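You operate a simulated robot arm through the tools that you are given. There is no shell and no other tool. Be economical: measure what you need, move in short steps, check, and stop when the job is done.

Carry out the task below with a simulated robot arm. There is one attempt and no reset: what you move stays moved.

TASK
Take the clear can from the top of the long steel bench and put it in the small grey bin.
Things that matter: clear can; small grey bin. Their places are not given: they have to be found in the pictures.

It is judged by the outcome, as a careful person would: the job done as asked, and still so three seconds after it is handed in. It fails if anything else is knocked over, pushed out of place, dropped, spilled or broken.

THE ROBOT
A 6-joint arm with a two-finger parallel gripper, fixed in place. Base frame: the origin is at the foot of the arm, x ahead of it, y to its left, z up; the work surface is at about z = 0. Lengths are in mm, angles in rad, forces in N, time in s.
With the tool pointing down near the work surface it reaches from about 140 to 580 mm from the base axis. Its first joint turns from -1.152 to 1.152 rad. Payload 2.1 kg.
Tool frame: the origin (TCP) lies between the finger pads and is the grasp point; the fingertips stand 30 mm ahead of it; z points along the fingers, y is the line along which they close. The gripper opens to 94 mm. The fingers are 28 mm wide and 10 mm thick; the gripper's body (50 by 96 mm) begins 55 mm behind the TCP.
Orientation is that of the tool frame in the base frame, as [roll, pitch, yaw] about the fixed x, y, z axes, in that order (R = Rz(yaw) Ry(pitch) Rx(roll)). With the fingers straight down and closing along the base's y, the tool's x points along the base's -x, its y along +y and its z along -z.

THE INTERFACE
- The arm moves only by the tool jog_arm. Its argument "motion" is one flat list of numbers, 7 for each row, row after row: the shift along the base's x, y, z in mm, then the turn, a rotation vector about the base's x, y, z in degrees, then the finger opening in mm, from 0 to 94. In form: [dx, dy, dz, ax, ay, az, fingers, dx, dy, dz, ax, ay, az, fingers, ...]. A call has 1 to 10 rows; each row is the pose to reach, as a shift and turn from the pose commanded when the call began. A row lasts 0.2 s, in which the tool goes at most 50 mm and 0.15 rad; a call with a longer step from one row to the next is refused whole, and so is a gripper value outside its range. A pose out of reach is approached as far as the arm can. The call stops where the force on the tool passes 40 N (or 10 N more than at its start, if that is more) or the arm is blocked; 0.2 s more then pass. The fingers move at their own pace (about 72 mm/s each) and stop on an object; they squeeze with about 30 N. The grip force told is the motor's: it shows also when the fingers shut on nothing. Time passes only in rows, and 0.2 s behind the last, so rows that repeat a pose let the fingers close. It gives the time, the measured TCP pose, the force on the tool (base axes), the opening and the grip force at its end, in the units of the frame above (readings bear some noise), and new pictures: "show" is both (left out), scene, wrist or none.
- Cameras (640 x 400 px; columns grow to the right, rows downward): "scene" is fixed at [68.2, -384.9, 482.7]; the picture's right is [0.63, -0.78, 0.00], its down [-0.45, -0.37, -0.81] and it looks along [0.63, 0.51, -0.58] (base axes); focal length 214 px, centre (320, 200). "wrist" rides on the gripper at [-37, 0, -58] in the tool frame; the picture's right is [0.00, -1.00, 0.00], its down [0.97, 0.00, -0.24] and it looks along [0.24, 0.00, 0.97] (tool axes); focal length 218 px, centre (320, 200).
- probe_pixels(camera, pixels): for up to 12 pixels [column, row] of the newest picture of that camera ("zoom" is the newest enlarged one), the place [x, y, z] in the base frame of the surface seen there, good to about 2 mm. No time passes.
- enlarge(camera, box): a new picture of the part [left, top, right, bottom] of that camera's present view, enlarged. No time passes.
- finish_job(): hands the job in; it is judged then, once.

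Work in short steps. Measure before you move; look again where a grasp or a placing could have gone wrong, and mend it. You have 60 turns and 100 pictures in all, the two below and enlarged ones among them. Open the gripper and draw the arm clear of the work before you hand the job in, unless the task says otherwise; then end with one line.

The tools are called as name(argument=value, ...) on one line, values as JSON. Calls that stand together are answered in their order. jog_arm: Moves the arm, as the interface text tells. Its arguments: {"type":"object","properties":{"motion":{"type":"array","items":{"type":"number"}},"show":{"type":"string","enum":["both","scene","wrist","none"]}},"required":["motion"]} The other tools are called the same way: probe_pixels (camera, pixels) gives the place of the surface under pixels of a picture; enlarge (camera, box) takes an enlarged picture of a part of a camera's view; finish_job () hands the job in.

At the start:

```text
time: 0.0
position: [249.3, -139.4, 458.4]
ee_rot: [-3.141, 0.001, -3.14]
force: [-0.4, -0.6, 0.2]
opening: 94.3
grip_force: 0.0
```

scene: 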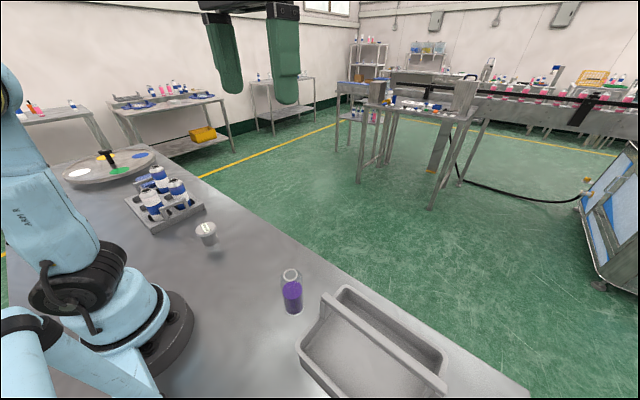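
wrist: 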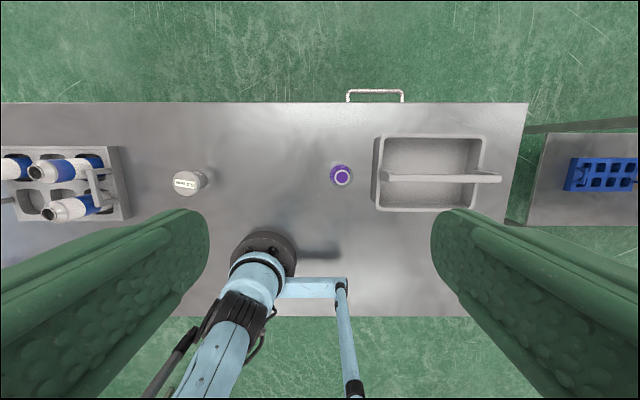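

I see a purple-filled container at scene (291,290), a small whitish cup at (206,232), and a grey tray/bin with a handle at (370,340). I'll enlarge to identify them.

enlarge(camera="scene", box=[120, 150, 320, 275])

enlarge(camera="scene", box=[240, 250, 480, 400])

enlarge(camera="wrist", box=[0, 80, 520, 260])

probe_pixels(camera="scene", pixels=[[291, 272], [292, 295], [206, 226], [206, 238], [345, 292], [440, 385], [320, 300], [370, 330], [300, 360], [395, 360], [350, 370]])

probe_pixels(camera="wrist", pixels=[[342, 177], [342, 167], [185, 183], [430, 160], [430, 195], [376, 140], [480, 138], [380, 205], [470, 205], [440, 177], [330, 175], [354, 175]])

```text
3.20 times, centred on (220, 212) of scene
```

zoom: 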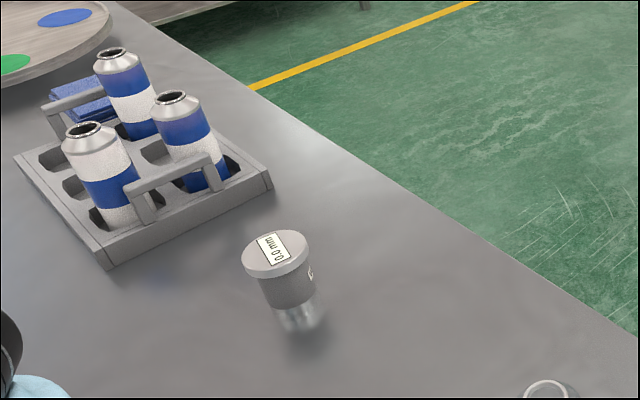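

```text
2.67 times, centred on (360, 325) of scene
```

zoom: 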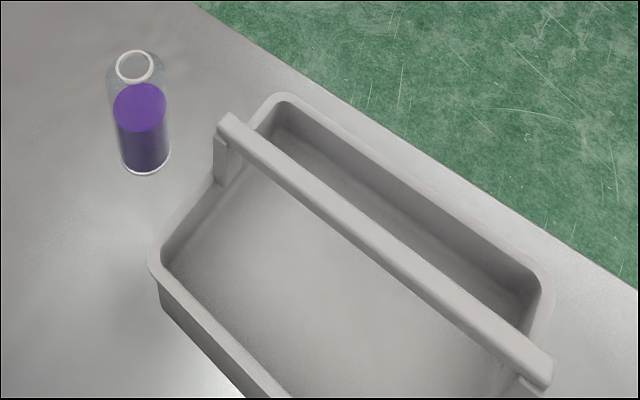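

```text
1.23 times, centred on (260, 170) of wrist
```

zoom: 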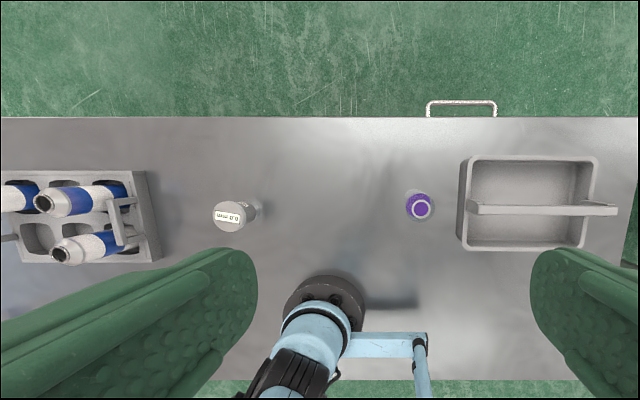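

```text
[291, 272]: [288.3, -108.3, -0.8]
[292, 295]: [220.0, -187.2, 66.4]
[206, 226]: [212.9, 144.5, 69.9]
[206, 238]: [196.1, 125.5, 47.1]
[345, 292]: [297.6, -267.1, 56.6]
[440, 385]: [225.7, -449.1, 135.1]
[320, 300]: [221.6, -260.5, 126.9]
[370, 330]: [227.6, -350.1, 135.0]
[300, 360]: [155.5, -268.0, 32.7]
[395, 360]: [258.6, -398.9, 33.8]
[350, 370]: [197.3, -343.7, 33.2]
```

```text
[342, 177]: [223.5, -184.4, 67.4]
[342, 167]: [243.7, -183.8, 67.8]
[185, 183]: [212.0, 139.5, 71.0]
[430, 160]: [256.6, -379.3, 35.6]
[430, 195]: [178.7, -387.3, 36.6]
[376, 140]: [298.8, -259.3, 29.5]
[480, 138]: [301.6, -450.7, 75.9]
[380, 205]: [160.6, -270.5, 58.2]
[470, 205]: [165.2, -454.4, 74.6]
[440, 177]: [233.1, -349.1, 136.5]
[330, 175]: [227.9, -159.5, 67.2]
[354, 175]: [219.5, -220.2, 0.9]
```

The only clear container is the purple-liquid one: its liquid surface is near (223,-184,67), and I estimate its rim at z≈128. The other cup is a labelled dial gauge. The grey bin has its floor at z≈34 and a handle bar at x≈229, z≈136. I'll move above the can for a closer look.

jog_arm(motion=[-5, -9, -36, 0, 0, 0, 94, -10, -18, -72, 0, 0, 0, 94, -15, -27, -108, 0, 0, 0, 94, -20, -36, -144, 0, 0, 0, 94, -26, -45, -180, 0, 0, 0, 94, -26, -45, -180, 0, 0, 0, 94])

```text
time: 1.4
position: [222.8, -185.0, 276.9]
ee_rot: [-3.141, 0.0, 3.14]
force: [-0.2, -0.9, -0.1]
opening: 94.1
grip_force: 0.1
```

scene: 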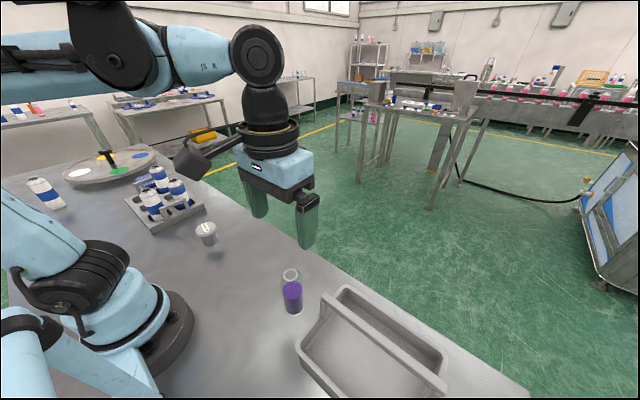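
wrist: 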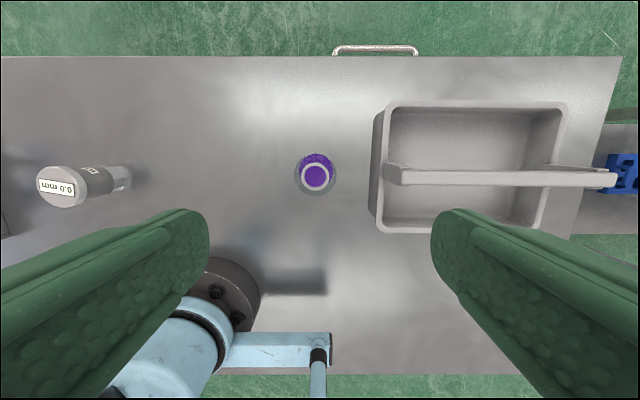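

The can is at wrist (316,175). I'll enlarge and measure its edges.

enlarge(camera="wrist", box=[276, 150, 356, 200])

probe_pixels(camera="zoom", pixels=[[300, 30], [320, 120], [400, 200], [240, 200], [320, 290], [180, 200], [465, 200], [320, 200], [430, 180], [210, 180]])

enlarge(camera="scene", box=[252, 260, 332, 320])

probe_pixels(camera="wrist", pixels=[[450, 118], [450, 165], [450, 186], [450, 112], [450, 103], [390, 140], [555, 140], [450, 205], [400, 150], [530, 150]])

```text
8.00 times, centred on (316, 175) of wrist
```

zoom: 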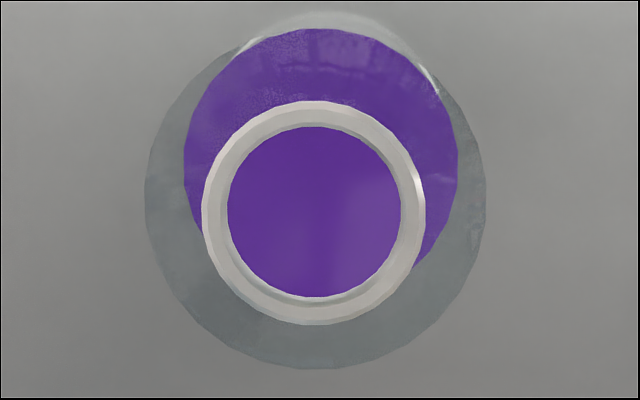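

```text
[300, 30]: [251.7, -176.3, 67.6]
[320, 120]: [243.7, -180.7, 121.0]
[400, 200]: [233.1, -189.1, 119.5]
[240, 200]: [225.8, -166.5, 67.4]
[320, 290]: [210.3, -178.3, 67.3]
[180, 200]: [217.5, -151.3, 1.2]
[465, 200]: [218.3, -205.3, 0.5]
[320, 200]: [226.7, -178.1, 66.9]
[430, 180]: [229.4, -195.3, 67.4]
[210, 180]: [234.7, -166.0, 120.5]
```

```text
6.67 times, centred on (292, 290) of scene
```

zoom: 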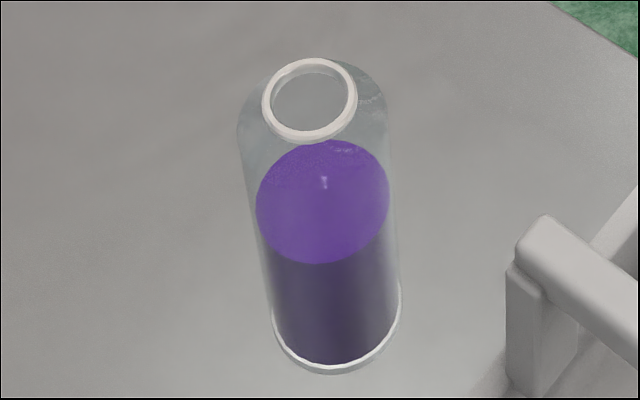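

```text
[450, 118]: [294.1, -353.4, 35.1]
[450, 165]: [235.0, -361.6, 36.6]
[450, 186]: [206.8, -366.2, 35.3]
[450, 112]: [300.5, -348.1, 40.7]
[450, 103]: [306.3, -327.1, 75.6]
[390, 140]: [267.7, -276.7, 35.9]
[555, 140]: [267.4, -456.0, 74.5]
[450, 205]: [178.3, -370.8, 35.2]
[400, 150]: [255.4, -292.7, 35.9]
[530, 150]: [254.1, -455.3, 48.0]
```

The can is upright with its axis at about (231,-179.5), body diameter ≈45 mm and rim at z≈121. I'll centre on it and descend with the fingers open to TCP z≈78, which keeps the gripper body above the rim.

jog_arm(motion=[8, 5, 0, 0, 0, 0, 94, 8, 5, -40, 0, 0, 0, 94, 8, 5, -80, 0, 0, 0, 94, 8, 5, -115, 0, 0, 0, 94, 8, 5, -145, 0, 0, 0, 94, 8, 5, -170, 0, 0, 0, 94, 8, 5, -190, 0, 0, 0, 94, 8, 5, -199, 0, 0, 0, 94, 8, 5, -199, 0, 0, 0, 94])

```text
time: 3.4
position: [230.3, -180.2, 78.9]
ee_rot: [-3.141, 0.0, -3.141]
force: [0.8, 0.5, 0.2]
opening: 94.1
grip_force: 0.1
```

scene: 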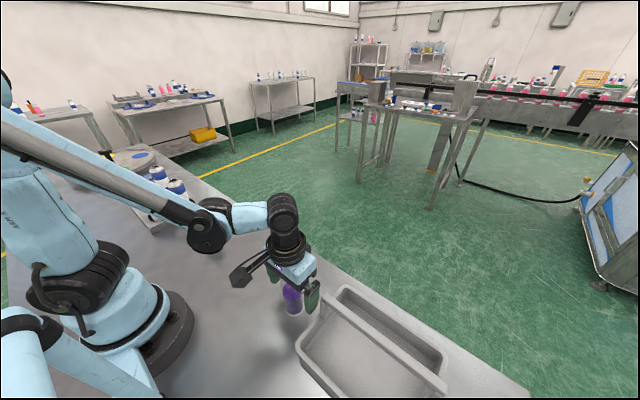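
wrist: 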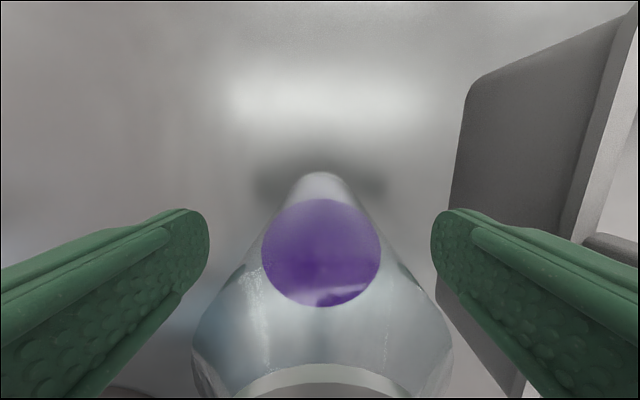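

The can sits midway between the fingers. I'll close in place.

jog_arm(motion=[0, 0, 0, 0, 0, 0, 60, 0, 0, 0, 0, 0, 0, 50, 0, 0, 0, 0, 0, 0, 42, 0, 0, 0, 0, 0, 0, 36, 0, 0, 0, 0, 0, 0, 36, 0, 0, 0, 0, 0, 0, 36])

```text
time: 4.8
position: [231.3, -178.8, 78.9]
ee_rot: [-3.141, 0.0, -3.141]
force: [-1.5, 0.1, 0.4]
opening: 43.8
grip_force: 30.5
```

scene: 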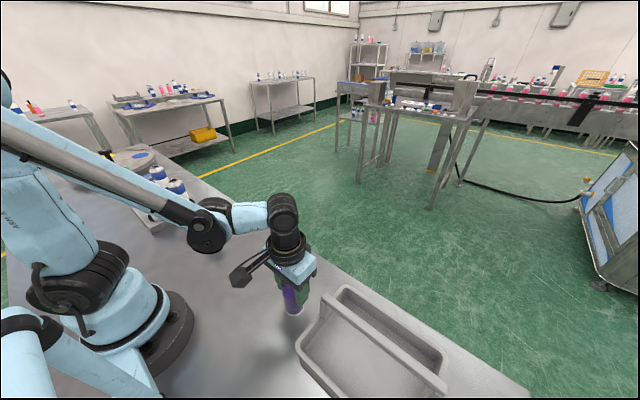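
wrist: 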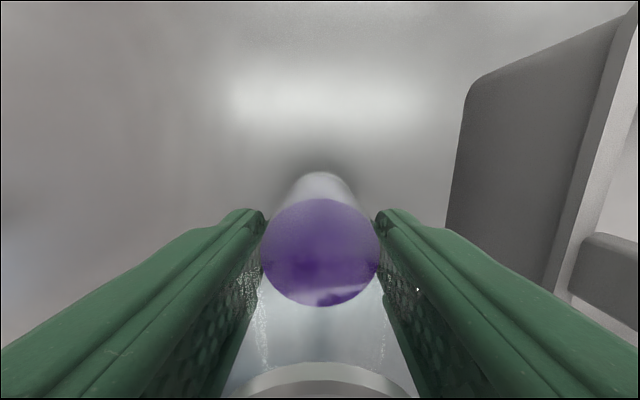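

The can is held firmly at 43.8 mm. I'll lift slowly 150 mm and then re-measure the bin.

jog_arm(motion=[0, 0, 5, 0, 0, 0, 36, 0, 0, 18, 0, 0, 0, 36, 0, 0, 36, 0, 0, 0, 36, 0, 0, 54, 0, 0, 0, 36, 0, 0, 72, 0, 0, 0, 36, 0, 0, 90, 0, 0, 0, 36, 0, 0, 108, 0, 0, 0, 36, 0, 0, 126, 0, 0, 0, 36, 0, 0, 142, 0, 0, 0, 36, 0, 0, 150, 0, 0, 0, 36])

```text
time: 7.0
position: [230.8, -180.1, 229.2]
ee_rot: [-3.141, 0.0, -3.141]
force: [0.6, -1.0, -2.1]
opening: 44.1
grip_force: 30.0
```

scene: 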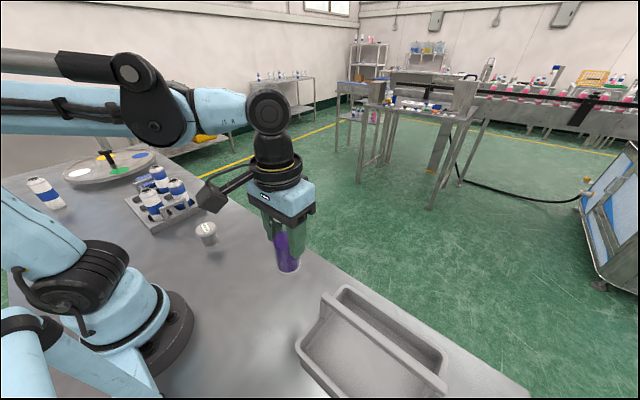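
wrist: 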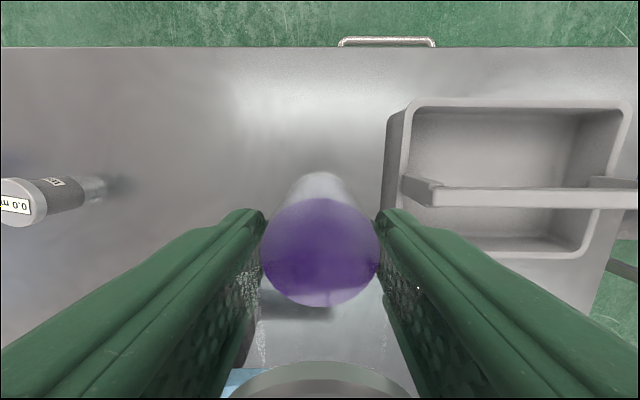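

The can came up upright. I'll measure the handle bar edges and the inner walls.

probe_pixels(camera="wrist", pixels=[[500, 189], [500, 193], [500, 205], [500, 113], [500, 120], [500, 107], [500, 183], [420, 150], [570, 150], [500, 98], [500, 240], [500, 251]])

enlarge(camera="wrist", box=[380, 80, 640, 270])

```text
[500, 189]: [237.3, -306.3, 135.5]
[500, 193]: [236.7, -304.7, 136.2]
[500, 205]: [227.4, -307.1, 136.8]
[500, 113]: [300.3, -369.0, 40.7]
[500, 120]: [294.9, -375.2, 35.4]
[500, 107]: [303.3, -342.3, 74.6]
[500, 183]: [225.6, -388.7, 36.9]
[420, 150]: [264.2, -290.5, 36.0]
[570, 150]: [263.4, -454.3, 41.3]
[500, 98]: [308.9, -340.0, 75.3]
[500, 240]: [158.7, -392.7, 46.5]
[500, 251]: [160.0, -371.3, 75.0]
```

```text
2.11 times, centred on (510, 175) of wrist
```

zoom: 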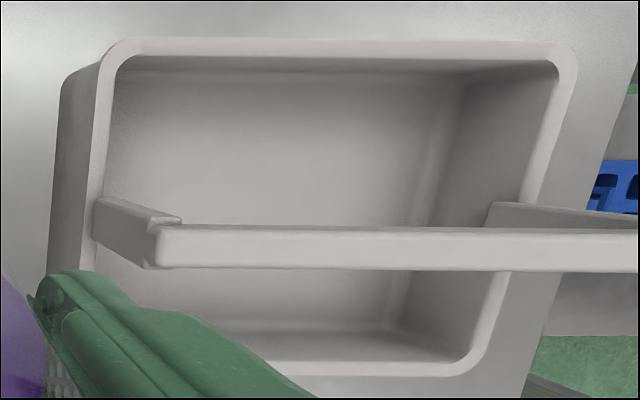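

The bar spans x≈222–240 and the floor reaches x≈297, so I'll aim for (269,-350). I'll shift in x first, then carry the can across.

jog_arm(motion=[12, 0, 0, 0, 0, 0, 36, 26, -8, 0, 0, 0, 0, 36, 36, -26, 0, 0, 0, 0, 36, 38, -50, 0, 0, 0, 0, 36, 38, -75, 0, 0, 0, 0, 36, 38, -100, 0, 0, 0, 0, 36, 38, -125, 0, 0, 0, 0, 36, 38, -148, 0, 0, 0, 0, 36, 38, -164, 0, 0, 0, 0, 36, 38, -170, 0, 0, 0, 0, 36])

```text
time: 9.2
position: [269.8, -351.4, 229.7]
ee_rot: [-3.141, -0.001, 3.141]
force: [0.3, -0.6, -1.7]
opening: 44.1
grip_force: 30.0
```

scene: 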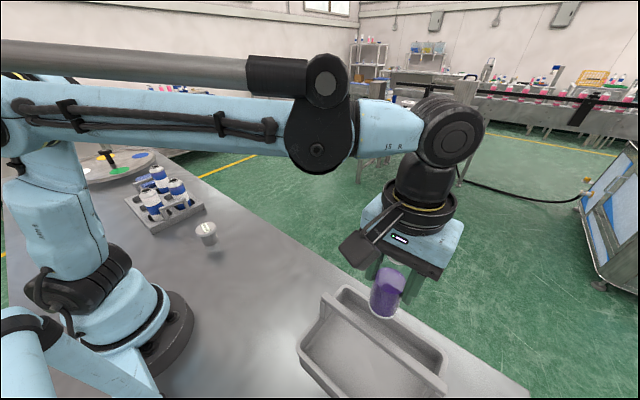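
wrist: 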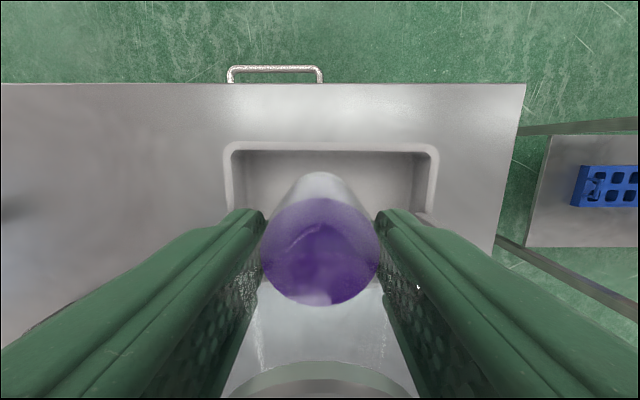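

The can is over the far half of the bin. It should touch the floor at TCP z≈114, so I'll lower to about 10 mm above that and check.

jog_arm(motion=[0, 0, -8, 0, 0, 0, 36, 0, 0, -22, 0, 0, 0, 36, 0, 0, -36, 0, 0, 0, 36, 0, 0, -50, 0, 0, 0, 36, 0, 0, -64, 0, 0, 0, 36, 0, 0, -78, 0, 0, 0, 36, 0, 0, -90, 0, 0, 0, 36, 0, 0, -100, 0, 0, 0, 36, 0, 0, -105, 0, 0, 0, 36])

enlarge(camera="scene", box=[280, 230, 480, 400])

```text
time: 11.2
position: [269.2, -350.4, 124.9]
ee_rot: [3.141, -0.001, 3.14]
force: [0.3, 0.3, -0.7]
opening: 43.9
grip_force: 30.1
```

scene: 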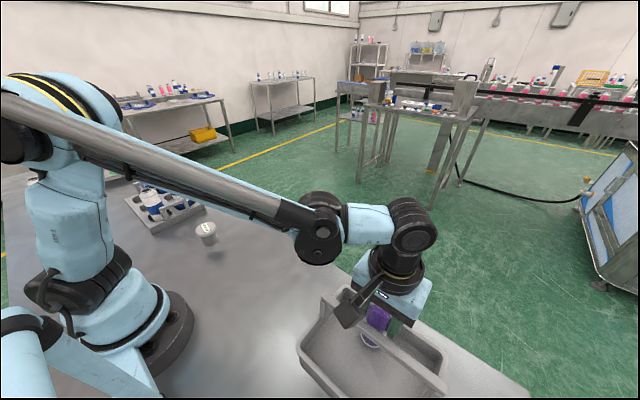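
wrist: 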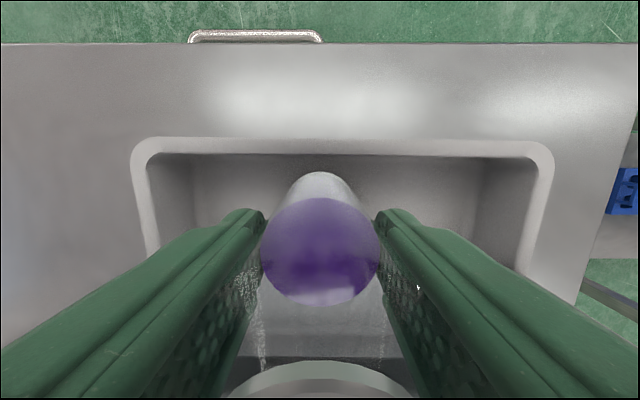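

```text
2.35 times, centred on (380, 315) of scene
```

zoom: 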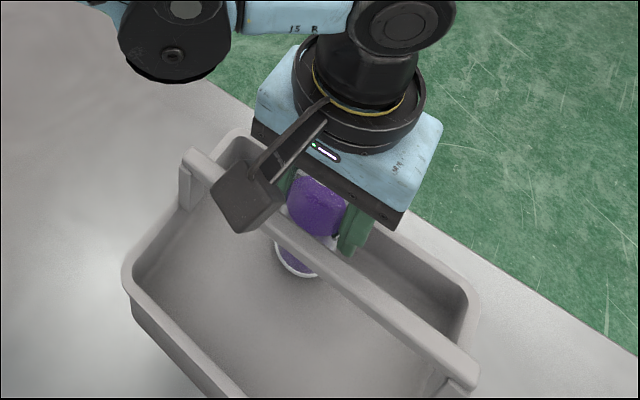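

The can is inside, clear of both the bar and the wall. I'll lower the last 10 mm in 1–2 mm steps and watch the force.

jog_arm(motion=[0, 0, -3, 0, 0, 0, 36, 0, 0, -6, 0, 0, 0, 36, 0, 0, -8, 0, 0, 0, 36, 0, 0, -9, 0, 0, 0, 36, 0, 0, -10, 0, 0, 0, 36, 0, 0, -10, 0, 0, 0, 36], show="none")

```text
time: 12.6
position: [268.0, -349.9, 114.4]
ee_rot: [3.141, 0.0, 3.14]
force: [-0.3, -0.5, -0.3]
opening: 43.9
grip_force: 29.7
```

jog_arm(motion=[0, 0, -0.5, 0, 0, 0, 36, 0, 0, -1, 0, 0, 0, 36, 0, 0, -1, 0, 0, 0, 36], show="none")

```text
time: 13.4
position: [268.4, -349.4, 113.6]
ee_rot: [3.141, -0.001, 3.14]
force: [-1.5, 0.3, 21.8]
opening: 43.9
grip_force: 29.6
```

The upward force of 21.8 N shows the can is on the floor. I'll raise 0.5 mm to ease it and open slowly; the finger clearance to the side walls at y is ample.

jog_arm(motion=[0, 0, 0.5, 0, 0, 0, 36, 0, 0, 0.5, 0, 0, 0, 46, 0, 0, 0.5, 0, 0, 0, 54, 0, 0, 0.5, 0, 0, 0, 64, 0, 0, 0.5, 0, 0, 0, 74, 0, 0, 0.5, 0, 0, 0, 80, 0, 0, 0.5, 0, 0, 0, 80])

```text
time: 15.0
position: [269.8, -348.0, 113.4]
ee_rot: [-3.141, 0.0, 3.142]
force: [-0.8, 1.0, 0.2]
opening: 80.1
grip_force: 0.1
```

scene: 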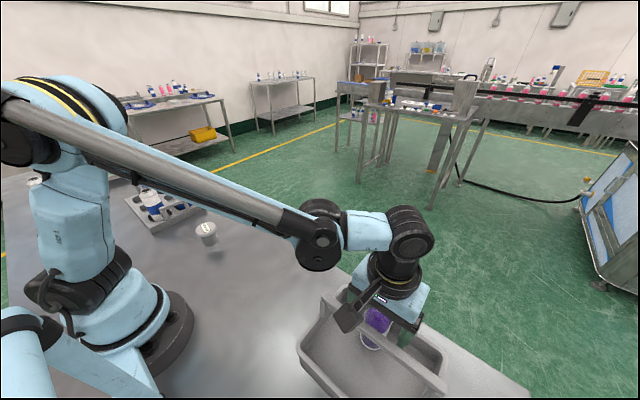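
wrist: 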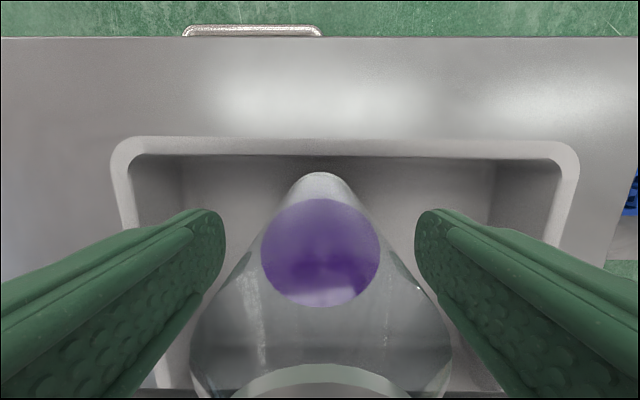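

The can stands free between the open fingers. I'll go straight up.

jog_arm(motion=[0, 0, 8, 0, 0, 0, 80, 0, 0, 25, 0, 0, 0, 80, 0, 0, 45, 0, 0, 0, 80, 0, 0, 70, 0, 0, 0, 80, 0, 0, 100, 0, 0, 0, 80, 0, 0, 135, 0, 0, 0, 80, 0, 0, 170, 0, 0, 0, 80, 0, 0, 200, 0, 0, 0, 80, 0, 40, 210, 0, 0, 0, 80, 0, 80, 210, 0, 0, 0, 80])

enlarge(camera="scene", box=[260, 230, 480, 400])

```text
time: 17.2
position: [269.9, -270.2, 324.5]
ee_rot: [-3.141, 0.001, 3.14]
force: [-0.6, 0.5, -0.3]
opening: 79.9
grip_force: 0.1
```

scene: 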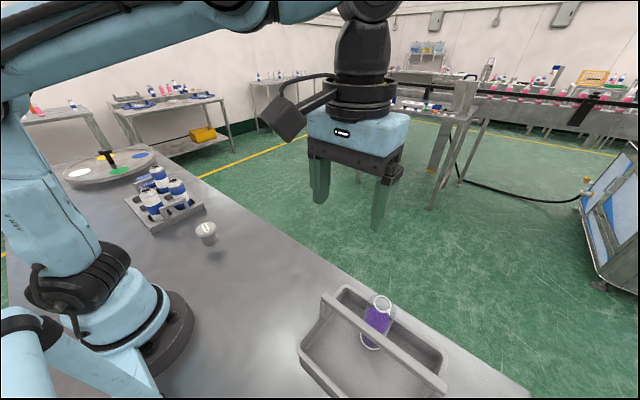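
wrist: 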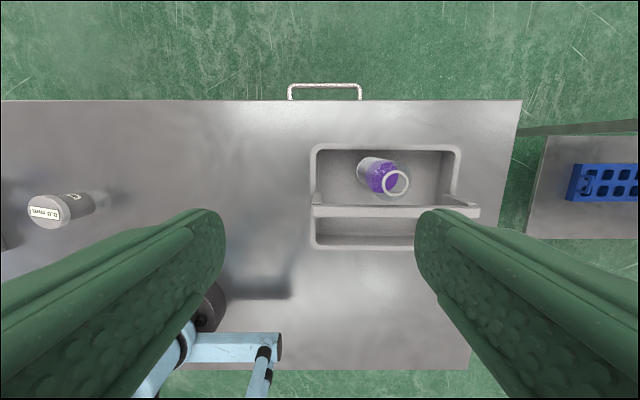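

```text
2.35 times, centred on (370, 315) of scene
```

zoom: 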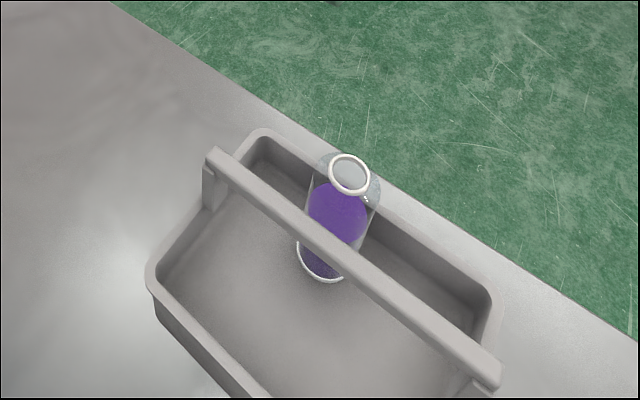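

The can stands upright in the bin, with its rim measuring about (268,-351,155). The bin, gauge and rack are where they were, and the arm is clear.

finish_job()

```text
The job is handed in.
```

The clear can, with its purple liquid, is standing upright in the small grey bin; nothing else was moved or spilled, and the gripper is open and clear.
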